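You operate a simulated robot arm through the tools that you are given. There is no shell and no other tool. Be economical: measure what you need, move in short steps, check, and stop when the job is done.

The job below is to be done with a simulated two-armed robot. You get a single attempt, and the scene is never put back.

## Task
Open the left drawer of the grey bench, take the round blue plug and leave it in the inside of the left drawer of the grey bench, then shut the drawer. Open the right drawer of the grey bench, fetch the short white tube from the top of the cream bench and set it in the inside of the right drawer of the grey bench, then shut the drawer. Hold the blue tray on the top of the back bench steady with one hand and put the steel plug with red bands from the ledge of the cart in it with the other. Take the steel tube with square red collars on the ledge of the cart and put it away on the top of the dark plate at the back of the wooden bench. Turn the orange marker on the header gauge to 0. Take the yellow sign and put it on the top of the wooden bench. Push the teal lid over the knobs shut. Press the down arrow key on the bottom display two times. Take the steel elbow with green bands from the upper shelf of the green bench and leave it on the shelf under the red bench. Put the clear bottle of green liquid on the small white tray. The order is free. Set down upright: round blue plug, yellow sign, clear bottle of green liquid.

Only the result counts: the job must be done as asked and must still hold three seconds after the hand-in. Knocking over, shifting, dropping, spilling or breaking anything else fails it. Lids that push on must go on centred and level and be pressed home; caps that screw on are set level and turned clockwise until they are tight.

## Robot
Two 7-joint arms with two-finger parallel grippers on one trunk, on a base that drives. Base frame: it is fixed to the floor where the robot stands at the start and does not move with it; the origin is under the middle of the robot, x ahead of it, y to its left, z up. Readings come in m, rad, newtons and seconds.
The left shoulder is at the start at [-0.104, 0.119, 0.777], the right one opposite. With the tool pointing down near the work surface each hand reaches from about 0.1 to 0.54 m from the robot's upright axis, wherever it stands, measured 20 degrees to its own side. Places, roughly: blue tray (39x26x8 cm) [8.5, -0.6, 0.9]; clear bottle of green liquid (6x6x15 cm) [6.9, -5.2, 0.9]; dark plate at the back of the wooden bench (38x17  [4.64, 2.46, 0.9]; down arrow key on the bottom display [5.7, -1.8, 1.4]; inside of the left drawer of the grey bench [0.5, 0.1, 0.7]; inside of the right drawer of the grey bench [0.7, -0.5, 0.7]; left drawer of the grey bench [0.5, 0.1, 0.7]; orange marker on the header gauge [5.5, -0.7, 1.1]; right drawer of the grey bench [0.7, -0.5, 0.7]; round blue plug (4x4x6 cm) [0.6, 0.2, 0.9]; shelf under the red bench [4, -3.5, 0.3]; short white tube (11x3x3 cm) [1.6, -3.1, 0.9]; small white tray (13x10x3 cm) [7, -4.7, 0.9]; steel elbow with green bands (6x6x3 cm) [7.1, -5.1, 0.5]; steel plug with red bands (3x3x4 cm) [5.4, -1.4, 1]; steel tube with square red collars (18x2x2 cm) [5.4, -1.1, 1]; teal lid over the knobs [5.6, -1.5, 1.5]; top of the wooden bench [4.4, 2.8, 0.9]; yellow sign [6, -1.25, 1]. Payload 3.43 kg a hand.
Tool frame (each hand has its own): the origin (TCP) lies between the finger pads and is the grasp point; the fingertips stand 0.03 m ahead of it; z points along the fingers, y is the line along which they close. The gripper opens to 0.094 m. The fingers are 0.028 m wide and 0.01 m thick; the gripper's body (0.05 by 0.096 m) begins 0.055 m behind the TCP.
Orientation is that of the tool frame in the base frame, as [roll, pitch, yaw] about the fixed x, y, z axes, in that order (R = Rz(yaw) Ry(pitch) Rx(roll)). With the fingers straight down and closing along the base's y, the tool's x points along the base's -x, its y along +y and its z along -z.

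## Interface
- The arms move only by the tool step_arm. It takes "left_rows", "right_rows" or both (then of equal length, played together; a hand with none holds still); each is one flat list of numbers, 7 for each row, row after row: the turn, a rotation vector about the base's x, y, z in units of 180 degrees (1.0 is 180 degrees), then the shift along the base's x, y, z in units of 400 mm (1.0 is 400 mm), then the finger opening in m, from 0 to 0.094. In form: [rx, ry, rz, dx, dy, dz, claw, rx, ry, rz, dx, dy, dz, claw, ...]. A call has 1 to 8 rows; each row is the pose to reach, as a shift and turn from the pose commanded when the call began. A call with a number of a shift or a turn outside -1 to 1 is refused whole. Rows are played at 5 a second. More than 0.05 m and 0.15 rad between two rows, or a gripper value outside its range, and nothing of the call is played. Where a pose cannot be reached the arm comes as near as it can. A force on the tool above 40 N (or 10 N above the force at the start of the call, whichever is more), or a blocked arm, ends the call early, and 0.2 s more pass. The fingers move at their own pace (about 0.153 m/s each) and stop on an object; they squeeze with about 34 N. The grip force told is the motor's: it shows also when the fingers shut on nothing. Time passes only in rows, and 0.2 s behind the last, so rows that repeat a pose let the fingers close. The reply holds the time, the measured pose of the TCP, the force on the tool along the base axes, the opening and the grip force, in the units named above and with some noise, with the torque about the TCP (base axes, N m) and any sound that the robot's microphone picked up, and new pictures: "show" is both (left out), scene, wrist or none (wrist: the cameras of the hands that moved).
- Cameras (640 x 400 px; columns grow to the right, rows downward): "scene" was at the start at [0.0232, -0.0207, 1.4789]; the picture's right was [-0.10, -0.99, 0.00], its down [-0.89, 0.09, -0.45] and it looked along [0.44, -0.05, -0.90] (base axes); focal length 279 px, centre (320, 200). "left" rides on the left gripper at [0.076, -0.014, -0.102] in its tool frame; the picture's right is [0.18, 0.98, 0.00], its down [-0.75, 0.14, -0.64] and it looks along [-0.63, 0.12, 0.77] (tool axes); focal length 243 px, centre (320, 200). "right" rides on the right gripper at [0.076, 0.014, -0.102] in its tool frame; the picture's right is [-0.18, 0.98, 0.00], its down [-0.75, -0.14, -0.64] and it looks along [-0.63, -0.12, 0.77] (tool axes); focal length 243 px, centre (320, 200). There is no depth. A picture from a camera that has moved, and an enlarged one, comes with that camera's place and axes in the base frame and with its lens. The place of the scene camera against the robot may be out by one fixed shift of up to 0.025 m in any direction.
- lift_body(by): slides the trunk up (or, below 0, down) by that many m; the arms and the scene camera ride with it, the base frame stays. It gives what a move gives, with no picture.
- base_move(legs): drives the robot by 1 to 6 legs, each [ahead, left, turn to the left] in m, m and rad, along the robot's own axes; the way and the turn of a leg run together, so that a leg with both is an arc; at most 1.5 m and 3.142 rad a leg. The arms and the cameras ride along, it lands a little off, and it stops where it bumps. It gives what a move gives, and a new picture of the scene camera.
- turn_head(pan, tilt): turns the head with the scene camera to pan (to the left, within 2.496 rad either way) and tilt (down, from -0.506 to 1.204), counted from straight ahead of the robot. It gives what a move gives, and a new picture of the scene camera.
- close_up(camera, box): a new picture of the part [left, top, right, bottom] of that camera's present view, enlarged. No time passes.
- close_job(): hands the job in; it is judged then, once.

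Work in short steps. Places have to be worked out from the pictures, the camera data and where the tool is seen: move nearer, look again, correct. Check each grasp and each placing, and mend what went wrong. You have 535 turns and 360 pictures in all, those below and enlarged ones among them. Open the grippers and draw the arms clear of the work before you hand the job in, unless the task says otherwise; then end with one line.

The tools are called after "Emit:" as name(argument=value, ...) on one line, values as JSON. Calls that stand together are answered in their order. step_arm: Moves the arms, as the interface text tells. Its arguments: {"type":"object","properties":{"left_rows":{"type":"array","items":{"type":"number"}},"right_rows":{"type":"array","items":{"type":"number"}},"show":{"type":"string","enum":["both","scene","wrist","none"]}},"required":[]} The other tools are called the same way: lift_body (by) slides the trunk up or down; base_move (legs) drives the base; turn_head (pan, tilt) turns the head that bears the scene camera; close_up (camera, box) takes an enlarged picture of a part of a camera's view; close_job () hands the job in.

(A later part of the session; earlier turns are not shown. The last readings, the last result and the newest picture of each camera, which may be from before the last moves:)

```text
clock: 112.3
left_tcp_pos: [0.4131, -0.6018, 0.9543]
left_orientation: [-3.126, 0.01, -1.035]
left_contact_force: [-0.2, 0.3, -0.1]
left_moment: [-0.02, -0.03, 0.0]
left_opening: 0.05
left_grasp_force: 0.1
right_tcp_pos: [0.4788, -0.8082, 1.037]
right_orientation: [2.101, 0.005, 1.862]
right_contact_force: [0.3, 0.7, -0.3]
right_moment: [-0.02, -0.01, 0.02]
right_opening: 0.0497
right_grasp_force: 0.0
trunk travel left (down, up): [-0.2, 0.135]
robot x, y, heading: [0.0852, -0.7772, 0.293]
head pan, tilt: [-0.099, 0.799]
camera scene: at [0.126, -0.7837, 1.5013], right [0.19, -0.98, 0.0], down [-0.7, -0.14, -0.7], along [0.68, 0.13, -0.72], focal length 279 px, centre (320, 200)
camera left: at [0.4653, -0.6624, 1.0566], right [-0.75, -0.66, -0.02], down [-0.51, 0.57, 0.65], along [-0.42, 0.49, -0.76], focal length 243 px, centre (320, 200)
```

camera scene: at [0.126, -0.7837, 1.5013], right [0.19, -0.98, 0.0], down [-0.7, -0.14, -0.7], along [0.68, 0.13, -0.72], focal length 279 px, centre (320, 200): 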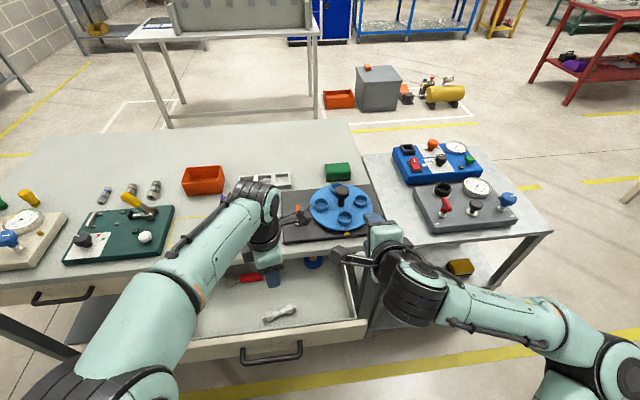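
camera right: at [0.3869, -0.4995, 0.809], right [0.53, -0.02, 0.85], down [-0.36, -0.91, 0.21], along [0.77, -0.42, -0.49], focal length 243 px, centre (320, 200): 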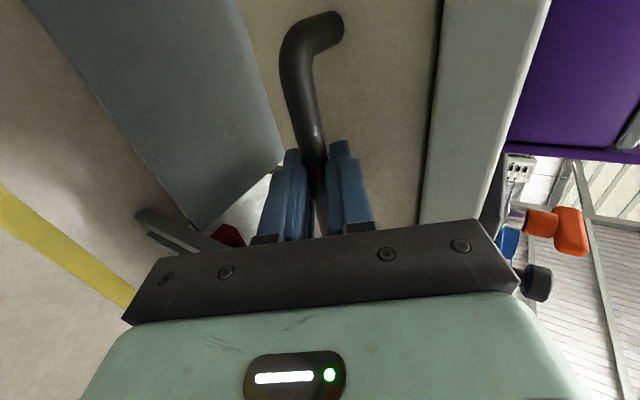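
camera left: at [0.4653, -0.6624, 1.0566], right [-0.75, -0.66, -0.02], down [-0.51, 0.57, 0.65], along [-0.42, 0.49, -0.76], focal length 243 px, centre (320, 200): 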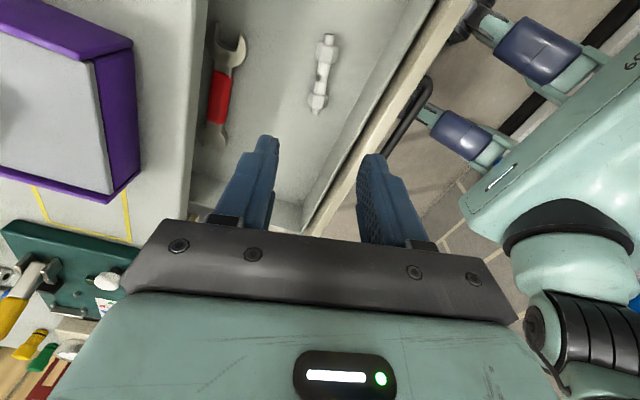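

The tube lies well inside. I'll drive back to where the right hand gripped this handle before.

Emit:
base_move(legs=[[-0.235, 0.25, 0.02]])

Emit:
step_arm(right_rows=[0, 0, 0, 0, 0, -0.12, 0.05, 0, 0, 0, 0, 0, -0.24, 0.05, 0, 0, 0, 0, 0, -0.36, 0.05, 0, 0, 0, 0, 0, -0.48, 0.05, 0, 0, 0, 0, 0, -0.6, 0.05])

```text
clock: 115.1
left_tcp_pos: [0.1138, -0.4253, 0.954]
left_orientation: [-3.125, 0.006, -1.02]
left_contact_force: [-0.1, -0.5, 0.6]
left_moment: [-0.03, -0.02, 0.0]
left_opening: 0.05
left_grasp_force: 0.1
right_tcp_pos: [0.1823, -0.6298, 1.0377]
right_orientation: [2.105, 0.006, 1.879]
right_contact_force: [0.2, 0.2, -0.3]
right_moment: [0.0, -0.01, -0.01]
right_opening: 0.05
right_grasp_force: 0.0
trunk travel left (down, up): [-0.2, 0.135]
robot x, y, heading: [-0.2134, -0.6032, 0.307]
head pan, tilt: [-0.099, 0.799]
camera scene: at [-0.1721, -0.6113, 1.5013], right [0.21, -0.98, 0.0], down [-0.7, -0.15, -0.7], along [0.68, 0.14, -0.72], focal length 279 px, centre (320, 200)
```

scene: 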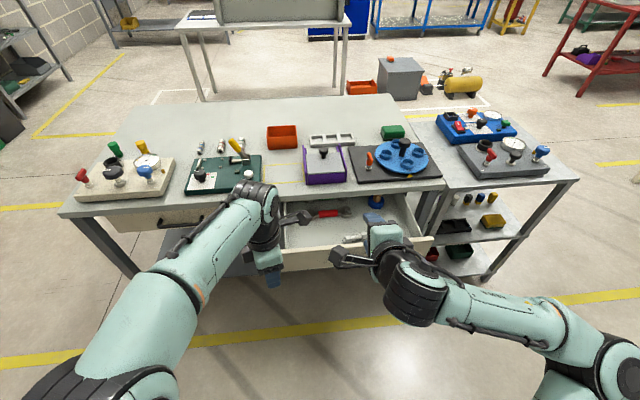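

```text
clock: 116.3
left_tcp_pos: [0.1138, -0.4247, 0.9539]
left_orientation: [-3.126, 0.008, -1.017]
left_contact_force: [0.1, 0.2, 1.0]
left_moment: [0.0, 0.03, 0.01]
left_opening: 0.0499
left_grasp_force: 0.1
right_tcp_pos: [0.1822, -0.6295, 0.7968]
right_orientation: [2.103, 0.006, 1.879]
right_contact_force: [0.7, 0.3, 0.0]
right_moment: [0.03, 0.01, 0.0]
right_opening: 0.0499
right_grasp_force: 0.1
trunk travel left (down, up): [-0.2, 0.135]
robot x, y, heading: [-0.2111, -0.6017, 0.307]
head pan, tilt: [-0.099, 0.799]
camera scene: at [-0.1717, -0.6117, 1.5013], right [0.21, -0.98, 0.0], down [-0.7, -0.15, -0.7], along [0.68, 0.14, -0.72], focal length 279 px, centre (320, 200)
camera right: at [0.0811, -0.5815, 0.8594], right [0.53, -0.02, 0.85], down [-0.37, -0.91, 0.21], along [0.77, -0.42, -0.49], focal length 243 px, centre (320, 200)
```

scene: 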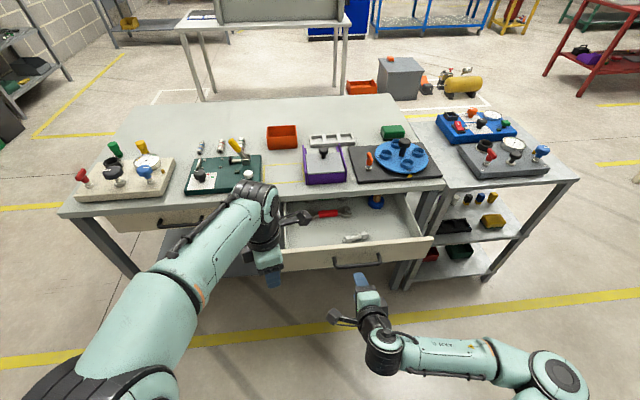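
right: 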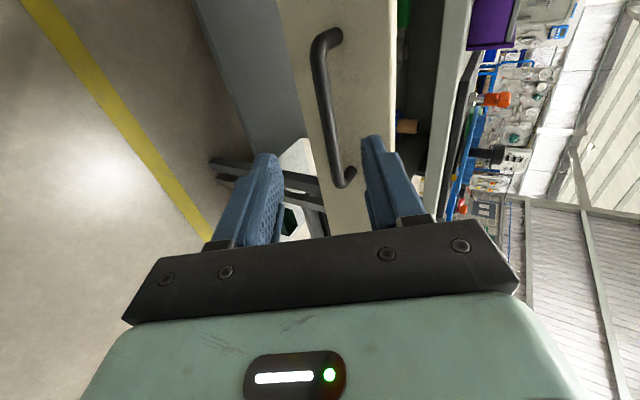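

The same picture as before. I'll advance to the known grip pose [0.276, -0.617, 0.745] and close.

Emit:
step_arm(right_rows=[0, 0, 0, 0.078, 0.01, -0.043, 0.05, 0, 0, 0, 0.157, 0.021, -0.087, 0.05, 0, 0, 0, 0.235, 0.031, -0.13, 0.05, 0, 0, 0, 0.235, 0.031, -0.13, 0.0, 0, 0, 0, 0.235, 0.031, -0.13, 0.0], show="none")

Emit:
step_arm(right_rows=[0, 0, 0, 0.04, 0.013, 0, 0, 0, 0, 0, 0.105, 0.034, 0, 0, 0, 0, 0, 0.175, 0.057, 0, 0, 0, 0, 0, 0.245, 0.08, 0, 0, 0, 0, 0, 0.315, 0.103, 0, 0, 0, 0, 0, 0.385, 0.1255, 0, 0, 0, 0, 0, 0.455, 0.148, 0, 0, 0, 0, 0, 0.51, 0.166, 0, 0], show="none")

Emit:
step_arm(right_rows=[0, 0, 0, 0.02, 0.0063, 0, 0, 0, 0, 0, 0.04, 0.0126, 0, 0, 0, 0, 0, 0.06, 0.019, 0, 0])

```text
clock: 117.5
left_tcp_pos: [0.1131, -0.4261, 0.9542]
left_orientation: [-3.124, 0.009, -1.019]
left_contact_force: [0.7, 0.1, 0.2]
left_moment: [0.01, 0.01, -0.04]
left_opening: 0.05
left_grasp_force: 0.1
right_tcp_pos: [0.2761, -0.6186, 0.7466]
right_orientation: [2.099, 0.006, 1.88]
right_contact_force: [1.2, -2.1, 8.7]
right_moment: [-0.12, -0.3, 0.36]
right_opening: 0.0138
right_grasp_force: 44.8
trunk travel left (down, up): [-0.2, 0.135]
robot x, y, heading: [-0.2134, -0.6019, 0.309]
head pan, tilt: [-0.099, 0.799]
```

```text
clock: 119.3
left_tcp_pos: [0.1119, -0.4267, 0.9549]
left_orientation: [-3.127, 0.007, -1.018]
left_contact_force: [-0.1, -0.1, -0.6]
left_moment: [-0.02, -0.05, 0.0]
left_opening: 0.0501
left_grasp_force: 0.0
right_tcp_pos: [0.4806, -0.5516, 0.7483]
right_orientation: [2.099, 0.006, 1.878]
right_contact_force: [2.8, -6.4, 15.5]
right_moment: [-0.29, -0.43, -0.14]
right_opening: 0.0136
right_grasp_force: 44.6
trunk travel left (down, up): [-0.2, 0.135]
robot x, y, heading: [-0.2128, -0.5982, 0.311]
head pan, tilt: [-0.099, 0.799]
```

```text
clock: 120.0
left_tcp_pos: [0.1082, -0.4275, 0.9557]
left_orientation: [-3.121, 0.007, -1.02]
left_contact_force: [-0.4, 0.5, -0.2]
left_moment: [0.01, 0.01, 0.03]
left_opening: 0.0501
left_grasp_force: 0.1
right_tcp_pos: [0.4891, -0.5475, 0.7443]
right_orientation: [2.111, 0.007, 1.877]
right_contact_force: [-37.3, -14.8, 14.3]
right_moment: [-0.03, 0.21, 0.53]
right_opening: 0.0137
right_grasp_force: 44.8
trunk travel left (down, up): [-0.2, 0.135]
robot x, y, heading: [-0.2131, -0.6022, 0.304]
head pan, tilt: [-0.099, 0.799]
stopped in row 3 (right hand): the force on the tool passed its limit at 80 N (the readings are from after the stop); the commanded pose is now the measured one
camera scene: at [-0.1791, -0.6138, 1.5014], right [0.2, -0.98, 0.0], down [-0.7, -0.15, -0.7], along [0.69, 0.14, -0.71], focal length 279 px, centre (320, 200)
camera right: at [0.3896, -0.4992, 0.8087], right [0.54, -0.02, 0.84], down [-0.37, -0.9, 0.22], along [0.76, -0.43, -0.49], focal length 243 px, centre (320, 200)
```

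scene: 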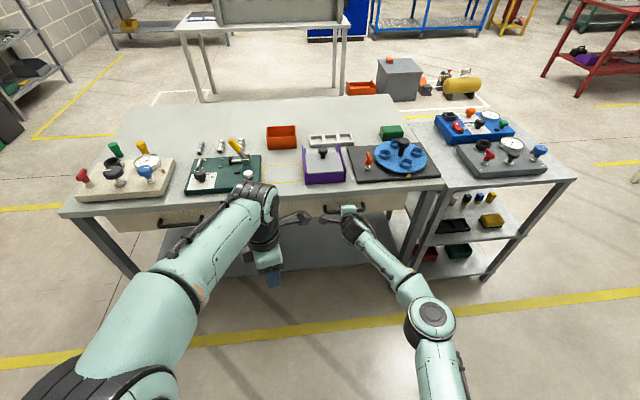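
right: 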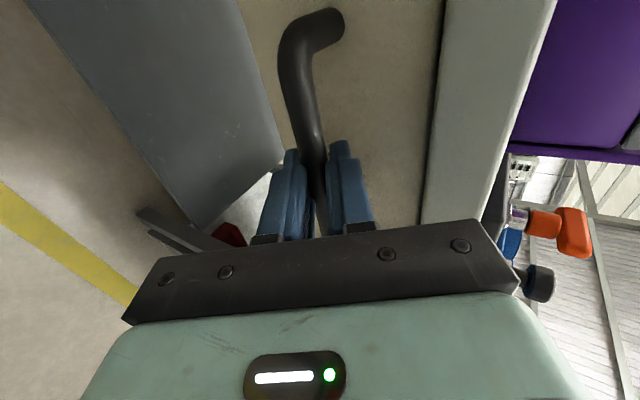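

Both drawers are shut. I'll release and retreat, then look ahead for the cart and other benches.

Emit:
step_arm(right_rows=[0, 0, 0, 0, 0, 0, 0.05, 0, 0, 0, 0, 0, 0, 0.05, 0, 0, 0, -0.08, -0.025, 0.05, 0.05, 0, 0, 0, -0.16, -0.05, 0.1, 0.05, 0, 0, 0, -0.24, -0.075, 0.15, 0.05, 0, 0, 0, -0.32, -0.1, 0.2, 0.05, 0, 0, 0, -0.38, -0.12, 0.3, 0.05, 0, 0, 0, -0.38, -0.12, 0.42, 0.05], show="none")

Emit:
turn_head(pan=-0.4, tilt=0.2)

Emit:
turn_head(pan=0.4, tilt=0.25)

```text
clock: 120.3
left_tcp_pos: [0.1119, -0.4279, 0.9539]
left_orientation: [-3.124, 0.007, -1.019]
left_contact_force: [0.5, 0.4, -0.1]
left_moment: [0.01, -0.03, 0.02]
left_opening: 0.05
left_grasp_force: 0.0
right_tcp_pos: [0.4907, -0.548, 0.7392]
right_orientation: [2.123, 0.008, 1.876]
right_contact_force: [-27.9, -9.4, -1.8]
right_moment: [0.08, -0.22, 0.27]
right_opening: 0.0407
right_grasp_force: 0.1
trunk travel left (down, up): [-0.2, 0.135]
robot x, y, heading: [-0.2126, -0.6023, 0.307]
head pan, tilt: [-0.099, 0.799]
stopped in row 1 (right hand): the force on the tool passed its limit at 76 N (the readings are from after the stop); the commanded pose is now the measured one
```

```text
clock: 121.3
left_tcp_pos: [0.1114, -0.4266, 0.9538]
left_orientation: [-3.125, 0.007, -1.018]
left_contact_force: [0.3, -0.5, 0.0]
left_moment: [0.0, -0.03, -0.01]
left_opening: 0.0503
left_grasp_force: 0.0
right_tcp_pos: [0.4915, -0.5465, 0.7399]
right_orientation: [2.119, 0.007, 1.877]
right_contact_force: [-33.5, -10.2, -8.4]
right_moment: [-0.02, 0.03, 0.3]
right_opening: 0.0361
right_grasp_force: 0.2
trunk travel left (down, up): [-0.2, 0.135]
robot x, y, heading: [-0.2138, -0.599, 0.302]
head pan, tilt: [-0.4, 0.201]
camera scene: at [-0.1621, -0.6383, 1.5549], right [-0.09, -1.0, 0.0], down [-0.2, 0.02, -0.98], along [0.98, -0.09, -0.2], focal length 279 px, centre (320, 200)
```

scene: 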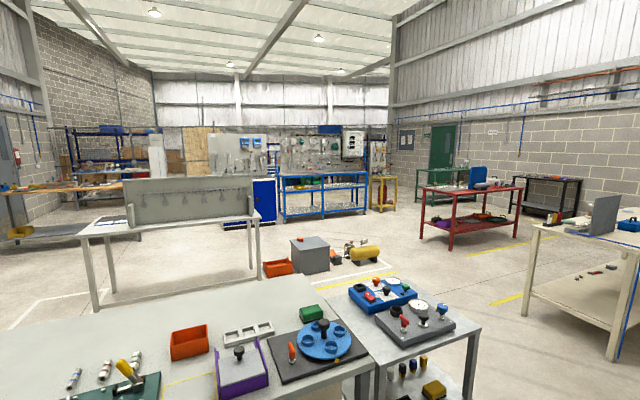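

```text
clock: 122.4
left_tcp_pos: [0.1117, -0.4284, 0.9549]
left_orientation: [-3.123, 0.006, -1.019]
left_contact_force: [-0.1, -0.2, 0.3]
left_moment: [-0.02, -0.01, 0.0]
left_opening: 0.0503
left_grasp_force: 0.0
right_tcp_pos: [0.4909, -0.547, 0.7417]
right_orientation: [2.116, 0.007, 1.876]
right_contact_force: [-32.8, -9.2, -7.5]
right_moment: [0.01, 0.07, 0.29]
right_opening: 0.0354
right_grasp_force: 0.1
trunk travel left (down, up): [-0.2, 0.135]
robot x, y, heading: [-0.214, -0.6018, 0.304]
head pan, tilt: [0.4, 0.25]
camera scene: at [-0.1836, -0.5691, 1.5504], right [0.65, -0.76, 0.0], down [-0.19, -0.16, -0.97], along [0.74, 0.63, -0.25], focal length 279 px, centre (320, 200)
```

scene: 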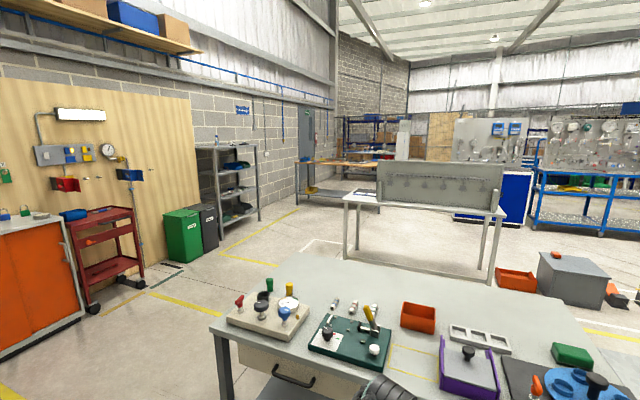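

The hand is still pressing on the bar, so I'll retreat it in small steps now.

Emit:
step_arm(right_rows=[0, 0, 0, -0.02, -0.0063, 0.0, 0.05, 0, 0, 0, -0.04, -0.0126, 0.0, 0.05, 0, 0, 0, -0.08, -0.025, 0.05, 0.05, 0, 0, 0, -0.16, -0.05, 0.1, 0.05, 0, 0, 0, -0.24, -0.075, 0.15, 0.05, 0, 0, 0, -0.32, -0.1, 0.2, 0.05, 0, 0, 0, -0.36, -0.11, 0.3, 0.05, 0, 0, 0, -0.36, -0.11, 0.42, 0.05], show="wrist")

```text
clock: 124.2
left_tcp_pos: [0.1113, -0.4261, 0.9538]
left_orientation: [-3.125, 0.007, -1.018]
left_contact_force: [1.0, 0.9, 0.0]
left_moment: [-0.01, 0.01, 0.0]
left_opening: 0.0499
left_grasp_force: 0.1
right_tcp_pos: [0.3509, -0.5899, 0.9098]
right_orientation: [2.119, 0.008, 1.876]
right_contact_force: [0.0, -0.7, -0.3]
right_moment: [0.0, -0.02, 0.0]
right_opening: 0.05
right_grasp_force: 0.0
trunk travel left (down, up): [-0.2, 0.135]
robot x, y, heading: [-0.2173, -0.6021, 0.305]
head pan, tilt: [0.4, 0.25]
camera right: at [0.25, -0.5405, 0.9747], right [0.54, -0.01, 0.84], down [-0.37, -0.9, 0.22], along [0.76, -0.43, -0.5], focal length 243 px, centre (320, 200)
```

right: 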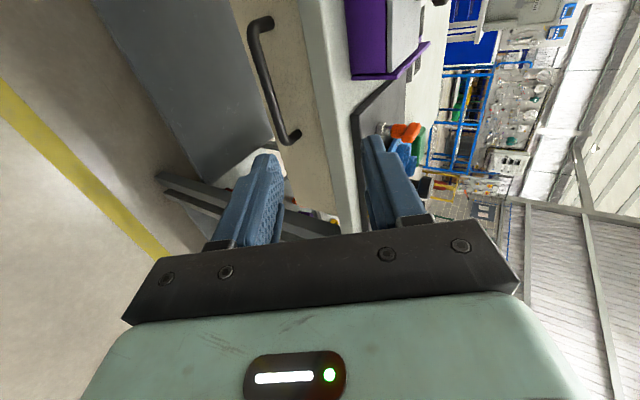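

The drawer stayed shut. Next I'll drive to the cart area, along the corridor, past bench 2, and between the compressor and the red bench.

Emit:
base_move(legs=[[0.06, -1.4, 0], [0, 0, -0.305], [1.45, -0.15, 0], [1.4, -0.15, 0], [0.9, 0.25, 0]])

Emit:
turn_head(pan=0.3, tilt=0.15)

```text
clock: 156.0
left_tcp_pos: [4.4829, -1.6606, 0.9541]
left_orientation: [-3.126, 0.009, -1.278]
left_contact_force: [0.2, 0.8, 0.3]
left_moment: [-0.04, 0.02, -0.03]
left_opening: 0.05
left_grasp_force: 0.1
right_tcp_pos: [4.6708, -1.8785, 0.9096]
right_orientation: [2.119, 0.007, 1.619]
right_contact_force: [0.1, -0.4, 0.3]
right_moment: [0.01, -0.01, -0.02]
right_opening: 0.0501
right_grasp_force: 0.0
trunk travel left (down, up): [-0.2, 0.135]
robot x, y, heading: [4.1198, -1.7474, 0.049]
head pan, tilt: [0.4, 0.25]
camera scene: at [4.1656, -1.7225, 1.5503], right [0.43, -0.9, 0.0], down [-0.22, -0.11, -0.97], along [0.87, 0.42, -0.25], focal length 279 px, centre (320, 200)
```

scene: 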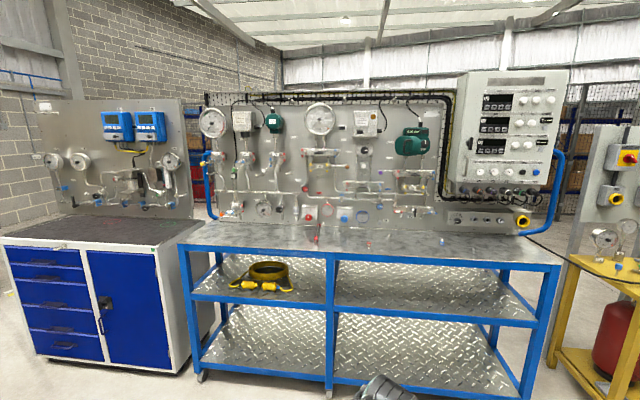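

```text
clock: 156.7
left_tcp_pos: [4.4813, -1.6594, 0.9538]
left_orientation: [-3.125, 0.008, -1.276]
left_contact_force: [0.4, 0.2, 0.3]
left_moment: [0.0, -0.02, 0.0]
left_opening: 0.0502
left_grasp_force: 0.0
right_tcp_pos: [4.6697, -1.879, 0.909]
right_orientation: [2.118, 0.007, 1.621]
right_contact_force: [-0.3, 1.0, -0.2]
right_moment: [0.0, 0.0, 0.03]
right_opening: 0.0499
right_grasp_force: 0.1
trunk travel left (down, up): [-0.2, 0.135]
robot x, y, heading: [4.1168, -1.7456, 0.051]
head pan, tilt: [0.3, 0.15]
camera scene: at [4.1682, -1.7313, 1.5596], right [0.34, -0.94, 0.0], down [-0.14, -0.05, -0.99], along [0.93, 0.34, -0.15], focal length 279 px, centre (320, 200)
```

scene: 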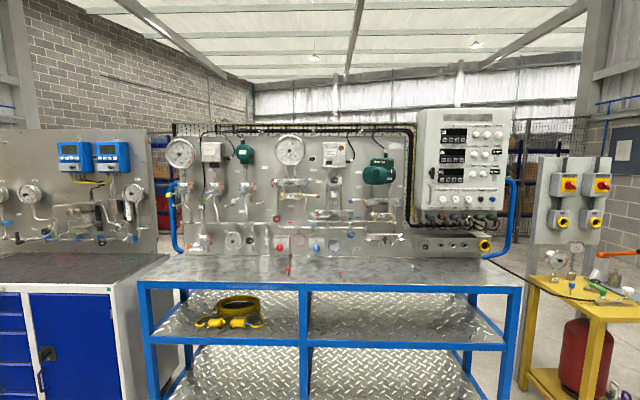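

The cart is straight ahead, its front edge also turned about 0.32 rad. I'll zoom in on its parts.

Emit:
close_up(camera="scene", box=[400, 90, 560, 190])

Emit:
close_up(camera="scene", box=[160, 180, 352, 300])

Emit:
close_up(camera="scene", box=[330, 180, 522, 300])

```text
4.00 times, centred on (480, 140) of scene
camera zoom: at [4.1682, -1.7313, 1.5596], right [0.34, -0.94, 0.0], down [-0.14, -0.05, -0.99], along [0.93, 0.34, -0.15], focal length 1118 px, centre (-320, 440)
```

zoom: 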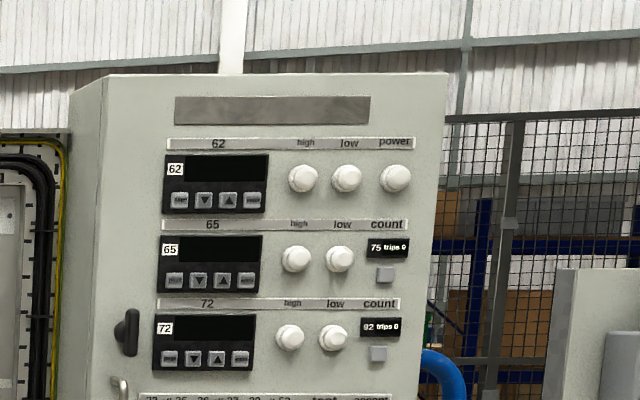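

```text
3.33 times, centred on (256, 240) of scene
camera zoom: at [4.1682, -1.7313, 1.5596], right [0.34, -0.94, 0.0], down [-0.14, -0.05, -0.99], along [0.93, 0.34, -0.15], focal length 931 px, centre (533, 67)
```

zoom: 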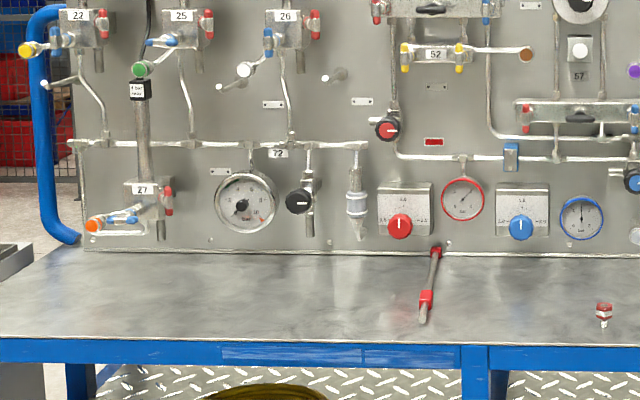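

```text
3.33 times, centred on (426, 240) of scene
camera zoom: at [4.1682, -1.7313, 1.5596], right [0.34, -0.94, 0.0], down [-0.14, -0.05, -0.99], along [0.93, 0.34, -0.15], focal length 931 px, centre (-33, 67)
```

zoom: 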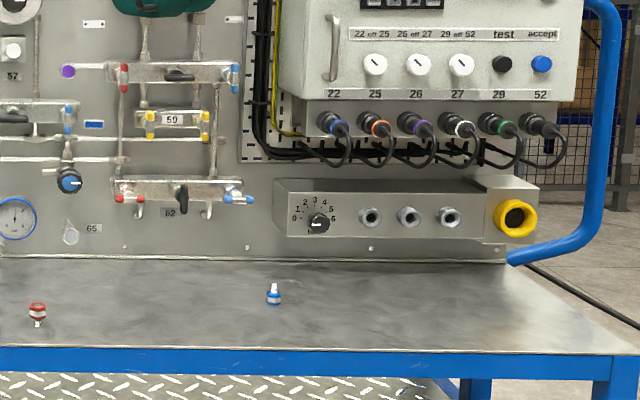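

The steel tube, the red-banded plug and the displays are identified. I'll raise the hands, then turn square to the cart and drive closer.

Emit:
step_arm(left_rows=[0, 0, -0.045, 0, 0, 0.1, 0.05, 0, 0, -0.09, 0, 0, 0.2, 0.05, 0, 0, -0.135, 0, 0, 0.3, 0.05, 0, 0, -0.18, 0, 0, 0.3, 0.05, 0, 0, -0.225, 0, 0, 0.3, 0.05, 0, 0, -0.27, 0, 0, 0.3, 0.05, 0, 0, -0.315, 0, 0, 0.3, 0.05, 0, 0, -0.36, 0, 0, 0.3, 0.05], right_rows=[0, 0, 0, -0.05, 0, 0.1, 0.05, 0, 0, 0, -0.1, 0, 0.2, 0.05, 0, 0, 0, -0.15, 0, 0.3, 0.05, 0, 0, 0, -0.2, 0, 0.4, 0.05, 0, 0, 0, -0.25, 0, 0.5, 0.05, 0, 0, 0, -0.25, 0, 0.5, 0.05, 0, 0, 0, -0.25, 0, 0.5, 0.05, 0, 0, 0, -0.25, 0, 0.5, 0.05], show="none")

Emit:
base_move(legs=[[0, 0, 0.26], [0.68, 0.05, 0]])

Emit:
turn_head(pan=0, tilt=0.35)

```text
clock: 158.5
left_tcp_pos: [4.4818, -1.6599, 1.074]
left_orientation: [-3.126, 0.01, -2.411]
left_contact_force: [0.0, 0.0, -0.3]
left_moment: [-0.01, -0.01, -0.02]
left_opening: 0.0497
left_grasp_force: 0.1
right_tcp_pos: [4.5681, -1.8782, 1.1101]
right_orientation: [2.117, 0.006, 1.62]
right_contact_force: [0.5, 0.3, 0.1]
right_moment: [-0.02, 0.03, 0.03]
right_opening: 0.0501
right_grasp_force: 0.0
trunk travel left (down, up): [-0.2, 0.135]
robot x, y, heading: [4.1173, -1.7466, 0.047]
head pan, tilt: [0.3, 0.15]
```

```text
clock: 163.1
left_tcp_pos: [5.0712, -1.3089, 1.0749]
left_orientation: [-3.126, 0.006, -2.135]
left_contact_force: [-0.2, 0.0, 0.0]
left_moment: [-0.01, 0.03, -0.02]
left_opening: 0.0499
left_grasp_force: 0.0
right_tcp_pos: [5.2146, -1.495, 1.1099]
right_orientation: [2.119, 0.005, 1.893]
right_contact_force: [-0.2, 0.1, 0.8]
right_moment: [-0.01, 0.01, 0.01]
right_opening: 0.0497
right_grasp_force: 0.1
trunk travel left (down, up): [-0.2, 0.135]
robot x, y, heading: [4.7485, -1.4898, 0.321]
head pan, tilt: [0.3, 0.15]
camera scene: at [4.7855, -1.4639, 1.5596], right [0.58, -0.81, 0.0], down [-0.12, -0.09, -0.99], along [0.8, 0.58, -0.15], focal length 279 px, centre (320, 200)
```

scene: 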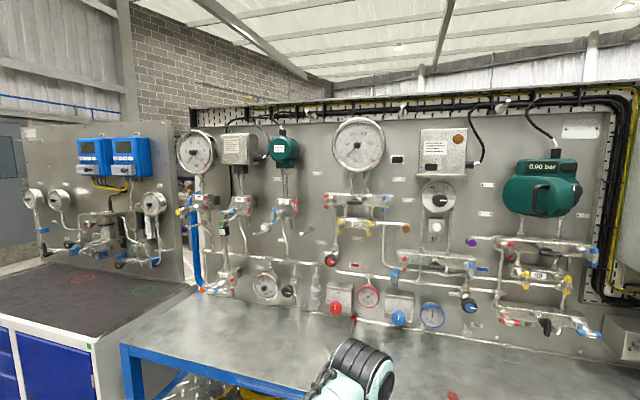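

```text
clock: 163.9
left_tcp_pos: [5.071, -1.3099, 1.0738]
left_orientation: [-3.125, 0.008, -2.136]
left_contact_force: [0.5, 0.4, -0.8]
left_moment: [-0.02, -0.03, 0.0]
left_opening: 0.0497
left_grasp_force: 0.0
right_tcp_pos: [5.2133, -1.4958, 1.1083]
right_orientation: [2.119, 0.009, 1.893]
right_contact_force: [0.0, 0.4, -0.1]
right_moment: [-0.01, 0.0, 0.01]
right_opening: 0.05
right_grasp_force: 0.1
trunk travel left (down, up): [-0.2, 0.135]
robot x, y, heading: [4.7424, -1.4868, 0.322]
head pan, tilt: [0.0, 0.351]
camera scene: at [4.798, -1.4885, 1.5409], right [0.32, -0.95, 0.0], down [-0.33, -0.11, -0.94], along [0.89, 0.3, -0.34], focal length 279 px, centre (320, 200)
```

scene: 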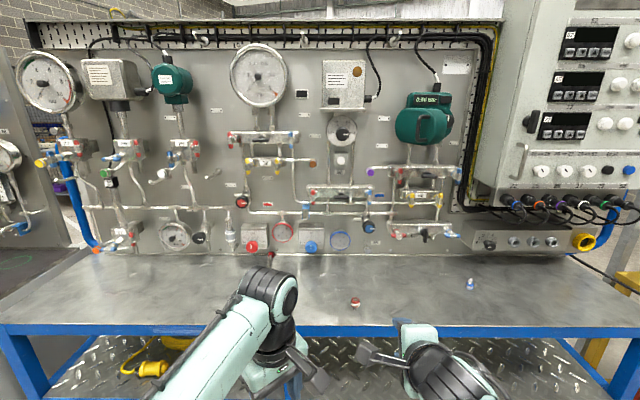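

Zooming in on the header gauge, the teal cover and the displays.

Emit:
close_up(camera="scene", box=[135, 205, 231, 265])

Emit:
close_up(camera="scene", box=[360, 60, 520, 160])

Emit:
close_up(camera="scene", box=[500, 10, 640, 190])

```text
6.67 times, centred on (183, 235) of scene
camera zoom: at [4.798, -1.4885, 1.5409], right [0.32, -0.95, 0.0], down [-0.33, -0.11, -0.94], along [0.89, 0.3, -0.34], focal length 1863 px, centre (1233, -33)
```

zoom: 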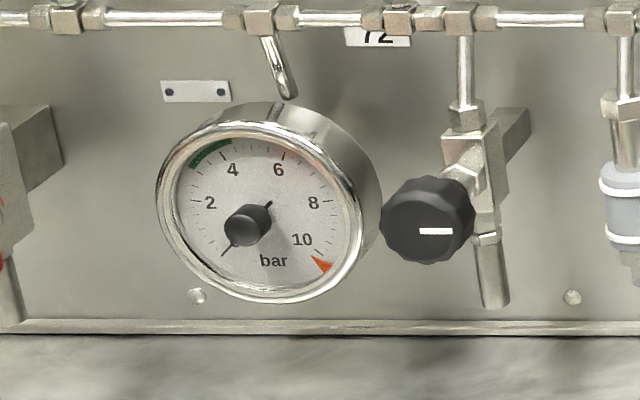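

```text
4.00 times, centred on (440, 110) of scene
camera zoom: at [4.798, -1.4885, 1.5409], right [0.32, -0.95, 0.0], down [-0.33, -0.11, -0.94], along [0.89, 0.3, -0.34], focal length 1118 px, centre (-160, 560)
```

zoom: 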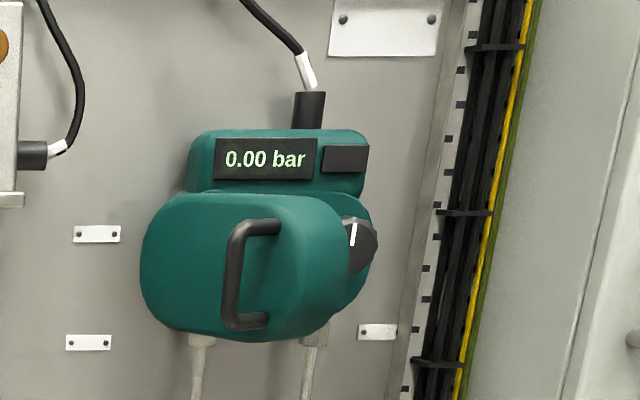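

```text
2.22 times, centred on (570, 100) of scene
camera zoom: at [4.798, -1.4885, 1.5409], right [0.32, -0.95, 0.0], down [-0.33, -0.11, -0.94], along [0.89, 0.3, -0.34], focal length 621 px, centre (-236, 422)
```

zoom: 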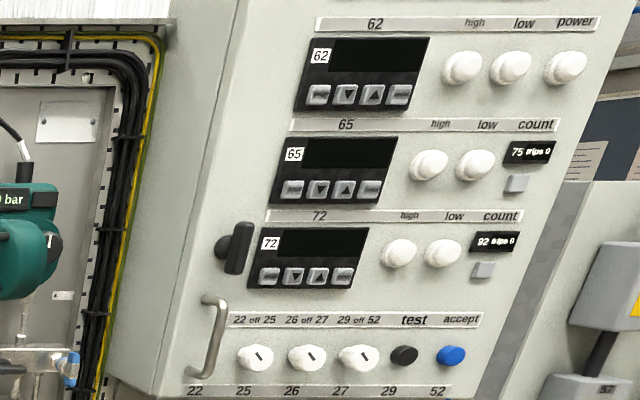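

The header gauge has a centre knob, with its orange marker now at about 10. The teal cover stands open, and the bottom display (72) has ▼ as its second key. I'll raise the trunk and turn the right hand to point forward, jaw horizontal, for pressing.

Emit:
lift_body(by=0.13)

Emit:
step_arm(right_rows=[0.04205, 0.00197, -0.01142, -0.01, -0.0033, 0.04, 0.03, 0.0841, 0.00393, -0.02283, -0.02, -0.0067, 0.08, 0.03, 0.12615, 0.0059, -0.03425, -0.03, -0.01, 0.12, 0.03, 0.1682, 0.00787, -0.04567, -0.04, -0.0133, 0.16, 0.03, 0.21025, 0.00983, -0.05708, -0.05, -0.0167, 0.2, 0.03, 0.2523, 0.0118, -0.0685, -0.06, -0.02, 0.24, 0.03], show="none")

Emit:
step_arm(right_rows=[0.04205, 0.00197, -0.01142, -0.01, -0.0033, 0.04, 0.0, 0.0841, 0.00393, -0.02283, -0.02, -0.0067, 0.08, 0.0, 0.12615, 0.0059, -0.03425, -0.03, -0.01, 0.12, 0.0, 0.1682, 0.00787, -0.04567, -0.04, -0.0133, 0.16, 0.0, 0.21025, 0.00983, -0.05708, -0.05, -0.0167, 0.2, 0.0, 0.2523, 0.0118, -0.0685, -0.06, -0.02, 0.24, 0.0])

```text
clock: 165.5
left_tcp_pos: [5.0723, -1.3104, 1.2038]
left_orientation: [-3.125, 0.006, -2.132]
left_contact_force: [0.7, 0.6, -0.3]
left_moment: [-0.02, 0.0, 0.01]
left_opening: 0.0501
left_grasp_force: 0.0
right_tcp_pos: [5.212, -1.4968, 1.2393]
right_orientation: [2.118, 0.006, 1.892]
right_contact_force: [-0.3, 0.3, 0.6]
right_moment: [0.01, -0.01, -0.03]
right_opening: 0.0501
right_grasp_force: 0.0
trunk travel left (down, up): [-0.33, 0.005]
robot x, y, heading: [4.7475, -1.4885, 0.321]
head pan, tilt: [0.0, 0.351]
```

```text
clock: 166.9
left_tcp_pos: [5.0697, -1.3091, 1.2042]
left_orientation: [-3.125, 0.01, -2.134]
left_contact_force: [-0.2, -0.1, 0.1]
left_moment: [0.02, -0.03, 0.02]
left_opening: 0.0498
left_grasp_force: 0.0
right_tcp_pos: [5.1891, -1.5022, 1.3362]
right_orientation: [1.956, -0.772, 1.731]
right_contact_force: [0.1, -0.9, 0.5]
right_moment: [0.01, -0.02, 0.0]
right_opening: 0.03
right_grasp_force: 0.0
trunk travel left (down, up): [-0.33, 0.005]
robot x, y, heading: [4.7475, -1.4954, 0.321]
head pan, tilt: [0.0, 0.351]
```

```text
clock: 168.3
left_tcp_pos: [5.0708, -1.3085, 1.2035]
left_orientation: [-3.125, 0.008, -2.135]
left_contact_force: [-0.4, 0.1, 0.1]
left_moment: [-0.01, 0.01, 0.01]
left_opening: 0.0502
left_grasp_force: 0.1
right_tcp_pos: [5.1657, -1.5115, 1.4326]
right_orientation: [2.047, -1.567, 1.416]
right_contact_force: [0.4, 0.5, -0.1]
right_moment: [-0.02, 0.0, 0.0]
right_opening: 0.0001
right_grasp_force: 32.3
trunk travel left (down, up): [-0.33, 0.005]
robot x, y, heading: [4.7461, -1.4876, 0.319]
head pan, tilt: [0.0, 0.351]
camera scene: at [4.7953, -1.4889, 1.6755], right [0.32, -0.95, 0.0], down [-0.33, -0.11, -0.94], along [0.89, 0.3, -0.34], focal length 279 px, centre (320, 200)
camera right: at [5.072, -1.5559, 1.5095], right [0.31, -0.93, -0.18], down [-0.65, -0.07, -0.75], along [0.69, 0.35, -0.63], focal length 243 px, centre (320, 200)
```

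scene: 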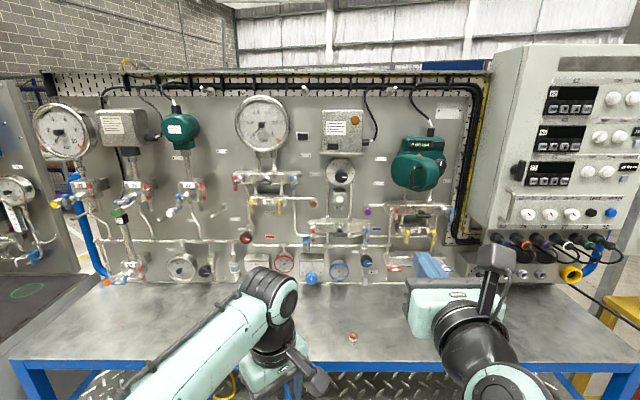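
right: 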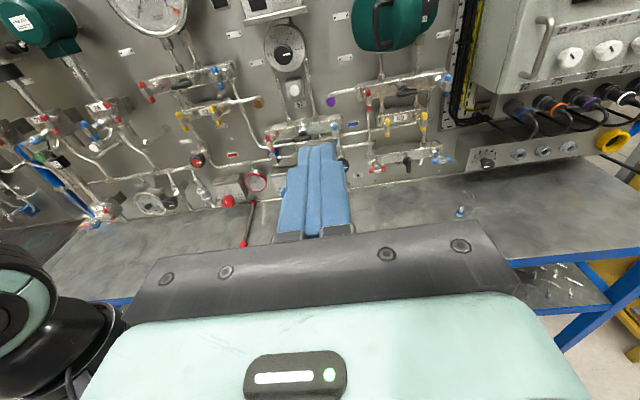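

The hand points forward with the jaw horizontal. I'll zoom on the bottom display to triangulate the key.

Emit:
close_up(camera="scene", box=[500, 130, 628, 210])

```text
5.00 times, centred on (564, 170) of scene
camera zoom: at [4.7953, -1.4889, 1.6755], right [0.32, -0.95, 0.0], down [-0.33, -0.11, -0.94], along [0.89, 0.3, -0.34], focal length 1397 px, centre (-900, 350)
```

zoom: 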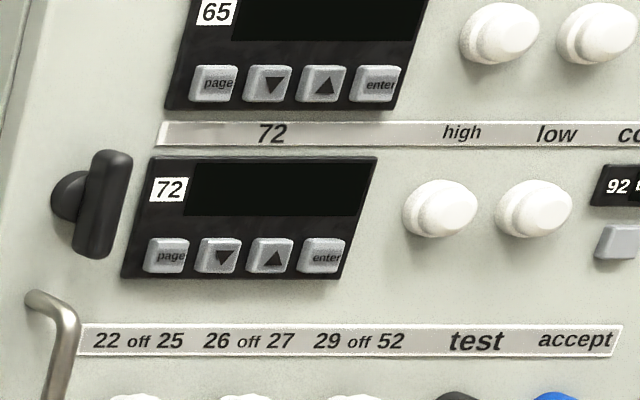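

I'll drive ahead 0.18 m and right 0.45 m so the key is in the right hand's range.

Emit:
base_move(legs=[[0.18, -0.45, 0]])

Emit:
close_up(camera="right", box=[0, 0, 640, 400])

```text
clock: 172.8
left_tcp_pos: [5.3825, -1.6711, 1.2051]
left_orientation: [-3.125, 0.008, -2.124]
left_contact_force: [0.0, 0.0, -0.3]
left_moment: [0.0, 0.0, 0.03]
left_opening: 0.0501
left_grasp_force: 0.1
right_tcp_pos: [5.479, -1.8724, 1.4325]
right_orientation: [2.002, -1.562, 1.47]
right_contact_force: [0.7, 0.4, -0.4]
right_moment: [-0.05, 0.0, -0.01]
right_opening: 0.0
right_grasp_force: 33.5
trunk travel left (down, up): [-0.33, 0.005]
robot x, y, heading: [5.0564, -1.8569, 0.336]
head pan, tilt: [0.0, 0.351]
camera scene: at [5.1089, -1.8535, 1.6754], right [0.33, -0.95, 0.0], down [-0.32, -0.11, -0.94], along [0.89, 0.31, -0.34], focal length 279 px, centre (320, 200)
```

scene: 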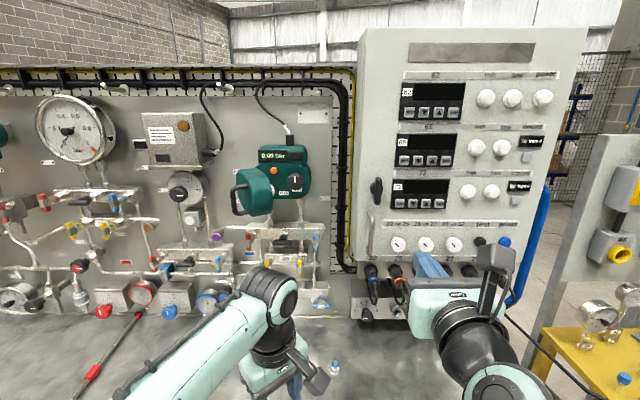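

```text
1.00 times, centred on (320, 200) of right (not enlarged: the box is as wide or as high as the picture)
camera zoom: at [5.3863, -1.9177, 1.5094], right [0.32, -0.93, -0.18], down [-0.65, -0.08, -0.75], along [0.69, 0.35, -0.63], focal length 243 px, centre (320, 200)
```

zoom: 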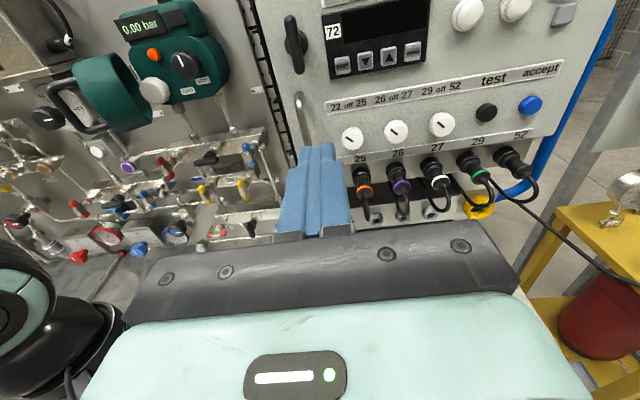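

The cover on the teal unit is hinged on its left and stands open like a door. The ▼ key is about 0.206 m ahead of the TCP, 5.4 cm right and 2 cm up. I'll approach to 5 cm short of it.

Emit:
step_arm(right_rows=[0, 0, 0, 0.06, -0.03, 0.015, 0.0, 0, 0, 0, 0.14, -0.03, 0.03, 0.0, 0, 0, 0, 0.23, -0.03, 0.045, 0.0, 0, 0, 0, 0.328, -0.0285, 0.045, 0.0], show="wrist")

```text
clock: 173.8
left_tcp_pos: [5.3856, -1.6718, 1.2047]
left_orientation: [-3.127, 0.005, -2.124]
left_contact_force: [-0.1, -0.4, -0.1]
left_moment: [-0.03, 0.03, 0.02]
left_opening: 0.0502
left_grasp_force: 0.1
right_tcp_pos: [5.6125, -1.882, 1.4513]
right_orientation: [2.014, -1.563, 1.459]
right_contact_force: [0.8, -0.2, 0.2]
right_moment: [0.01, -0.01, 0.04]
right_opening: 0.0003
right_grasp_force: 33.2
trunk travel left (down, up): [-0.33, 0.005]
robot x, y, heading: [5.0613, -1.8542, 0.337]
head pan, tilt: [0.0, 0.351]
camera right: at [5.5195, -1.9288, 1.5283], right [0.32, -0.93, -0.18], down [-0.65, -0.08, -0.75], along [0.69, 0.36, -0.63], focal length 243 px, centre (320, 200)
```

right: 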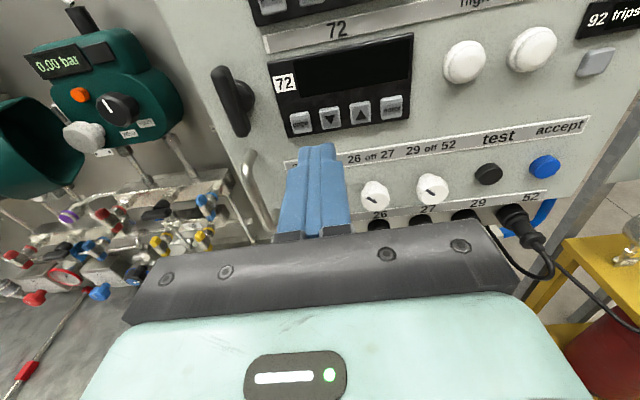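

The key is about 8 cm ahead, and I need 1 cm right and 0.8 cm up. I'll correct, then advance gently and listen for a click.

Emit:
step_arm(right_rows=[0, 0, 0, 0.008, -0.024, 0.02, 0.0, 0, 0, 0, 0.055, -0.008, 0.02, 0.0, 0, 0, 0, 0.08, 0.001, 0.02, 0.0], show="wrist")

```text
clock: 174.6
left_tcp_pos: [5.383, -1.6708, 1.2047]
left_orientation: [-3.125, 0.008, -2.124]
left_contact_force: [-0.3, 0.2, 0.1]
left_moment: [0.04, 0.0, 0.04]
left_opening: 0.0498
left_grasp_force: 0.1
right_tcp_pos: [5.6429, -1.882, 1.4595]
right_orientation: [2.006, -1.563, 1.467]
right_contact_force: [-0.9, 0.3, 0.1]
right_moment: [-0.01, 0.0, 0.02]
right_opening: 0.0
right_grasp_force: 33.3
trunk travel left (down, up): [-0.33, 0.005]
robot x, y, heading: [5.0592, -1.8538, 0.331]
head pan, tilt: [0.0, 0.351]
camera right: at [5.5503, -1.9287, 1.5357], right [0.32, -0.93, -0.18], down [-0.65, -0.08, -0.75], along [0.69, 0.36, -0.63], focal length 243 px, centre (320, 200)
```

right: 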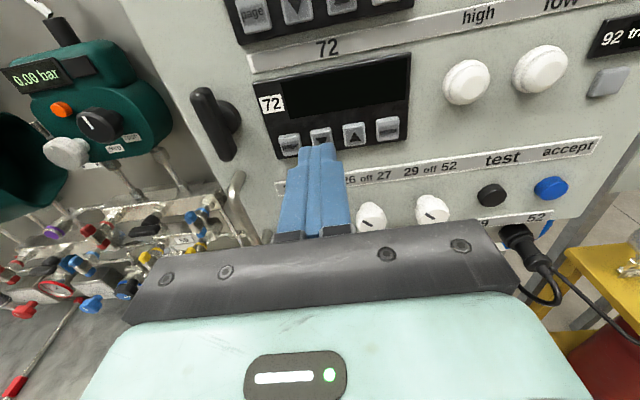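

Lined up with the ▼ key. I'll advance in 5 mm steps.

Emit:
step_arm(right_rows=[0, 0, 0, 0.0118, 0.0041, 0, 0.0, 0, 0, 0, 0.0236, 0.0082, 0, 0.0, 0, 0, 0, 0.0354, 0.0123, 0, 0.0], show="wrist")

```text
clock: 175.4
left_tcp_pos: [5.3825, -1.6714, 1.2029]
left_orientation: [-3.127, 0.009, -2.124]
left_contact_force: [0.8, -0.4, 0.2]
left_moment: [0.0, 0.01, -0.02]
left_opening: 0.0501
left_grasp_force: 0.1
right_tcp_pos: [5.6563, -1.8777, 1.4585]
right_orientation: [2.009, -1.563, 1.463]
right_contact_force: [-0.4, 0.3, 0.0]
right_moment: [-0.02, 0.01, -0.02]
right_opening: 0.0
right_grasp_force: 32.9
trunk travel left (down, up): [-0.33, 0.005]
robot x, y, heading: [5.0574, -1.8531, 0.333]
head pan, tilt: [0.0, 0.351]
camera right: at [5.5645, -1.9237, 1.5352], right [0.32, -0.93, -0.18], down [-0.65, -0.08, -0.75], along [0.69, 0.35, -0.63], focal length 243 px, centre (320, 200)
```

right: 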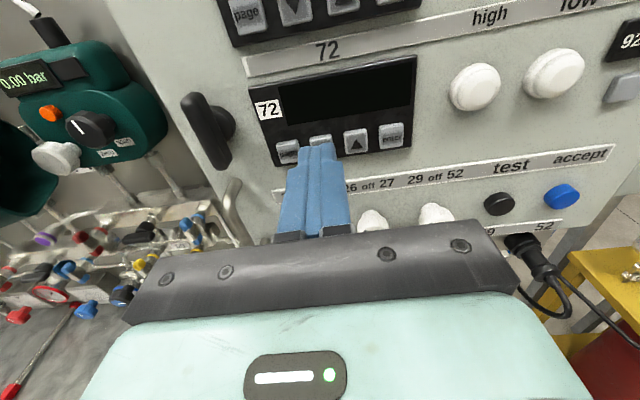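

Almost touching. I'll go up 3 mm and keep advancing.

Emit:
step_arm(right_rows=[0, 0, 0, 0.0118, 0.0031, 0.008, 0.0, 0, 0, 0, 0.0236, 0.0072, 0.008, 0.0, 0, 0, 0, 0.0354, 0.0113, 0.008, 0.0, 0, 0, 0, 0.0472, 0.0154, 0.008, 0.0], show="wrist")

```text
clock: 176.4
left_tcp_pos: [5.3843, -1.6704, 1.2048]
left_orientation: [-3.126, 0.009, -2.124]
left_contact_force: [-0.4, 0.6, 0.1]
left_moment: [-0.02, 0.01, -0.03]
left_opening: 0.0501
left_grasp_force: 0.0
right_tcp_pos: [5.6756, -1.8729, 1.4606]
right_orientation: [2.035, -1.563, 1.437]
right_contact_force: [1.3, -0.2, -0.1]
right_moment: [-0.02, -0.02, -0.03]
right_opening: 0.0
right_grasp_force: 33.4
trunk travel left (down, up): [-0.33, 0.005]
robot x, y, heading: [5.0595, -1.8546, 0.329]
head pan, tilt: [0.0, 0.351]
camera right: at [5.5826, -1.9178, 1.5385], right [0.32, -0.93, -0.18], down [-0.65, -0.08, -0.75], along [0.69, 0.36, -0.63], focal length 243 px, centre (320, 200)
```

right: 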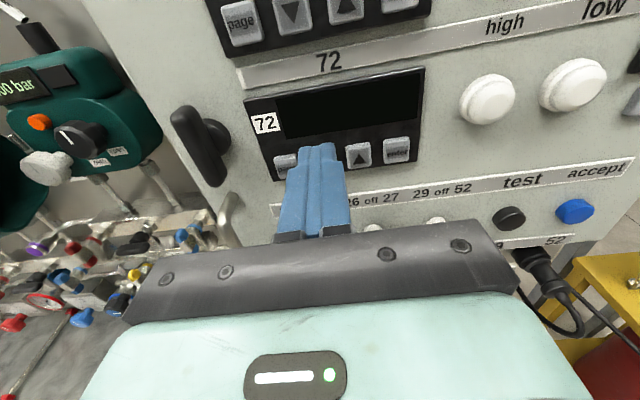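

Neighbouring keys sit evenly on either side and ▼ is under the tips. I'll keep going.

Emit:
step_arm(right_rows=[0, 0, 0, 0.0118, 0.0041, 0, 0.0, 0, 0, 0, 0.0236, 0.0082, 0, 0.0, 0, 0, 0, 0.0354, 0.0123, 0, 0.0, 0, 0, 0, 0.0472, 0.0164, 0, 0.0], show="wrist")

```text
clock: 177.4
left_tcp_pos: [5.383, -1.6711, 1.2046]
left_orientation: [-3.125, 0.01, -2.124]
left_contact_force: [-0.5, 0.5, -0.9]
left_moment: [0.02, -0.01, 0.0]
left_opening: 0.0501
left_grasp_force: 0.0
right_tcp_pos: [5.6942, -1.8654, 1.463]
right_orientation: [2.002, -1.563, 1.467]
right_contact_force: [0.7, -0.3, 0.5]
right_moment: [-0.01, 0.01, 0.05]
right_opening: 0.0
right_grasp_force: 33.3
trunk travel left (down, up): [-0.33, 0.005]
robot x, y, heading: [5.0616, -1.8483, 0.33]
head pan, tilt: [0.0, 0.351]
camera right: at [5.6016, -1.9109, 1.5392], right [0.32, -0.93, -0.18], down [-0.65, -0.08, -0.75], along [0.69, 0.35, -0.63], focal length 243 px, centre (320, 200)
```

right: 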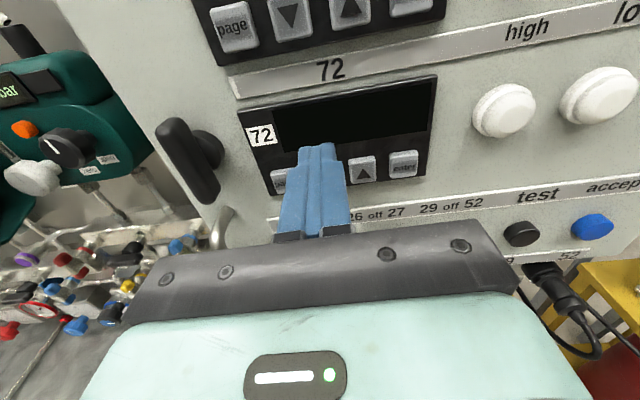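

Triangulating from two views puts the key at [5.748, -1.843, 1.434]. That's 2.9 cm lower and still 2.8 cm beyond the tips, so I'll lower and approach again.

Emit:
step_arm(right_rows=[0, 0, 0, -0.0025, 0.007, -0.036, 0.0, 0, 0, 0, -0.0025, 0.007, -0.0725, 0.0, 0, 0, 0, 0.02, 0.0148, -0.0725, 0.0, 0, 0, 0, 0.033, 0.019, -0.0725, 0.0], show="wrist")

```text
clock: 178.4
left_tcp_pos: [5.3823, -1.6707, 1.205]
left_orientation: [-3.125, 0.009, -2.124]
left_contact_force: [0.2, -0.6, -1.4]
left_moment: [0.0, 0.03, -0.01]
left_opening: 0.0502
left_grasp_force: 0.0
right_tcp_pos: [5.7074, -1.8554, 1.4335]
right_orientation: [2.015, -1.563, 1.456]
right_contact_force: [0.2, -0.1, -0.6]
right_moment: [0.01, -0.02, 0.02]
right_opening: 0.0001
right_grasp_force: 33.7
trunk travel left (down, up): [-0.33, 0.005]
robot x, y, heading: [5.0596, -1.8505, 0.333]
head pan, tilt: [0.0, 0.351]
camera right: at [5.6148, -1.903, 1.5097], right [0.32, -0.93, -0.18], down [-0.65, -0.08, -0.75], along [0.69, 0.35, -0.63], focal length 243 px, centre (320, 200)
```

right: 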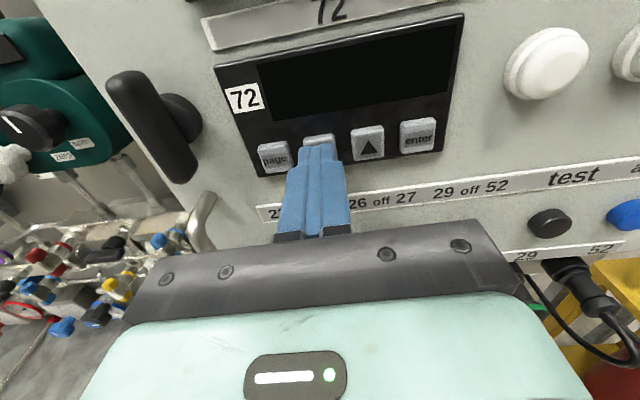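

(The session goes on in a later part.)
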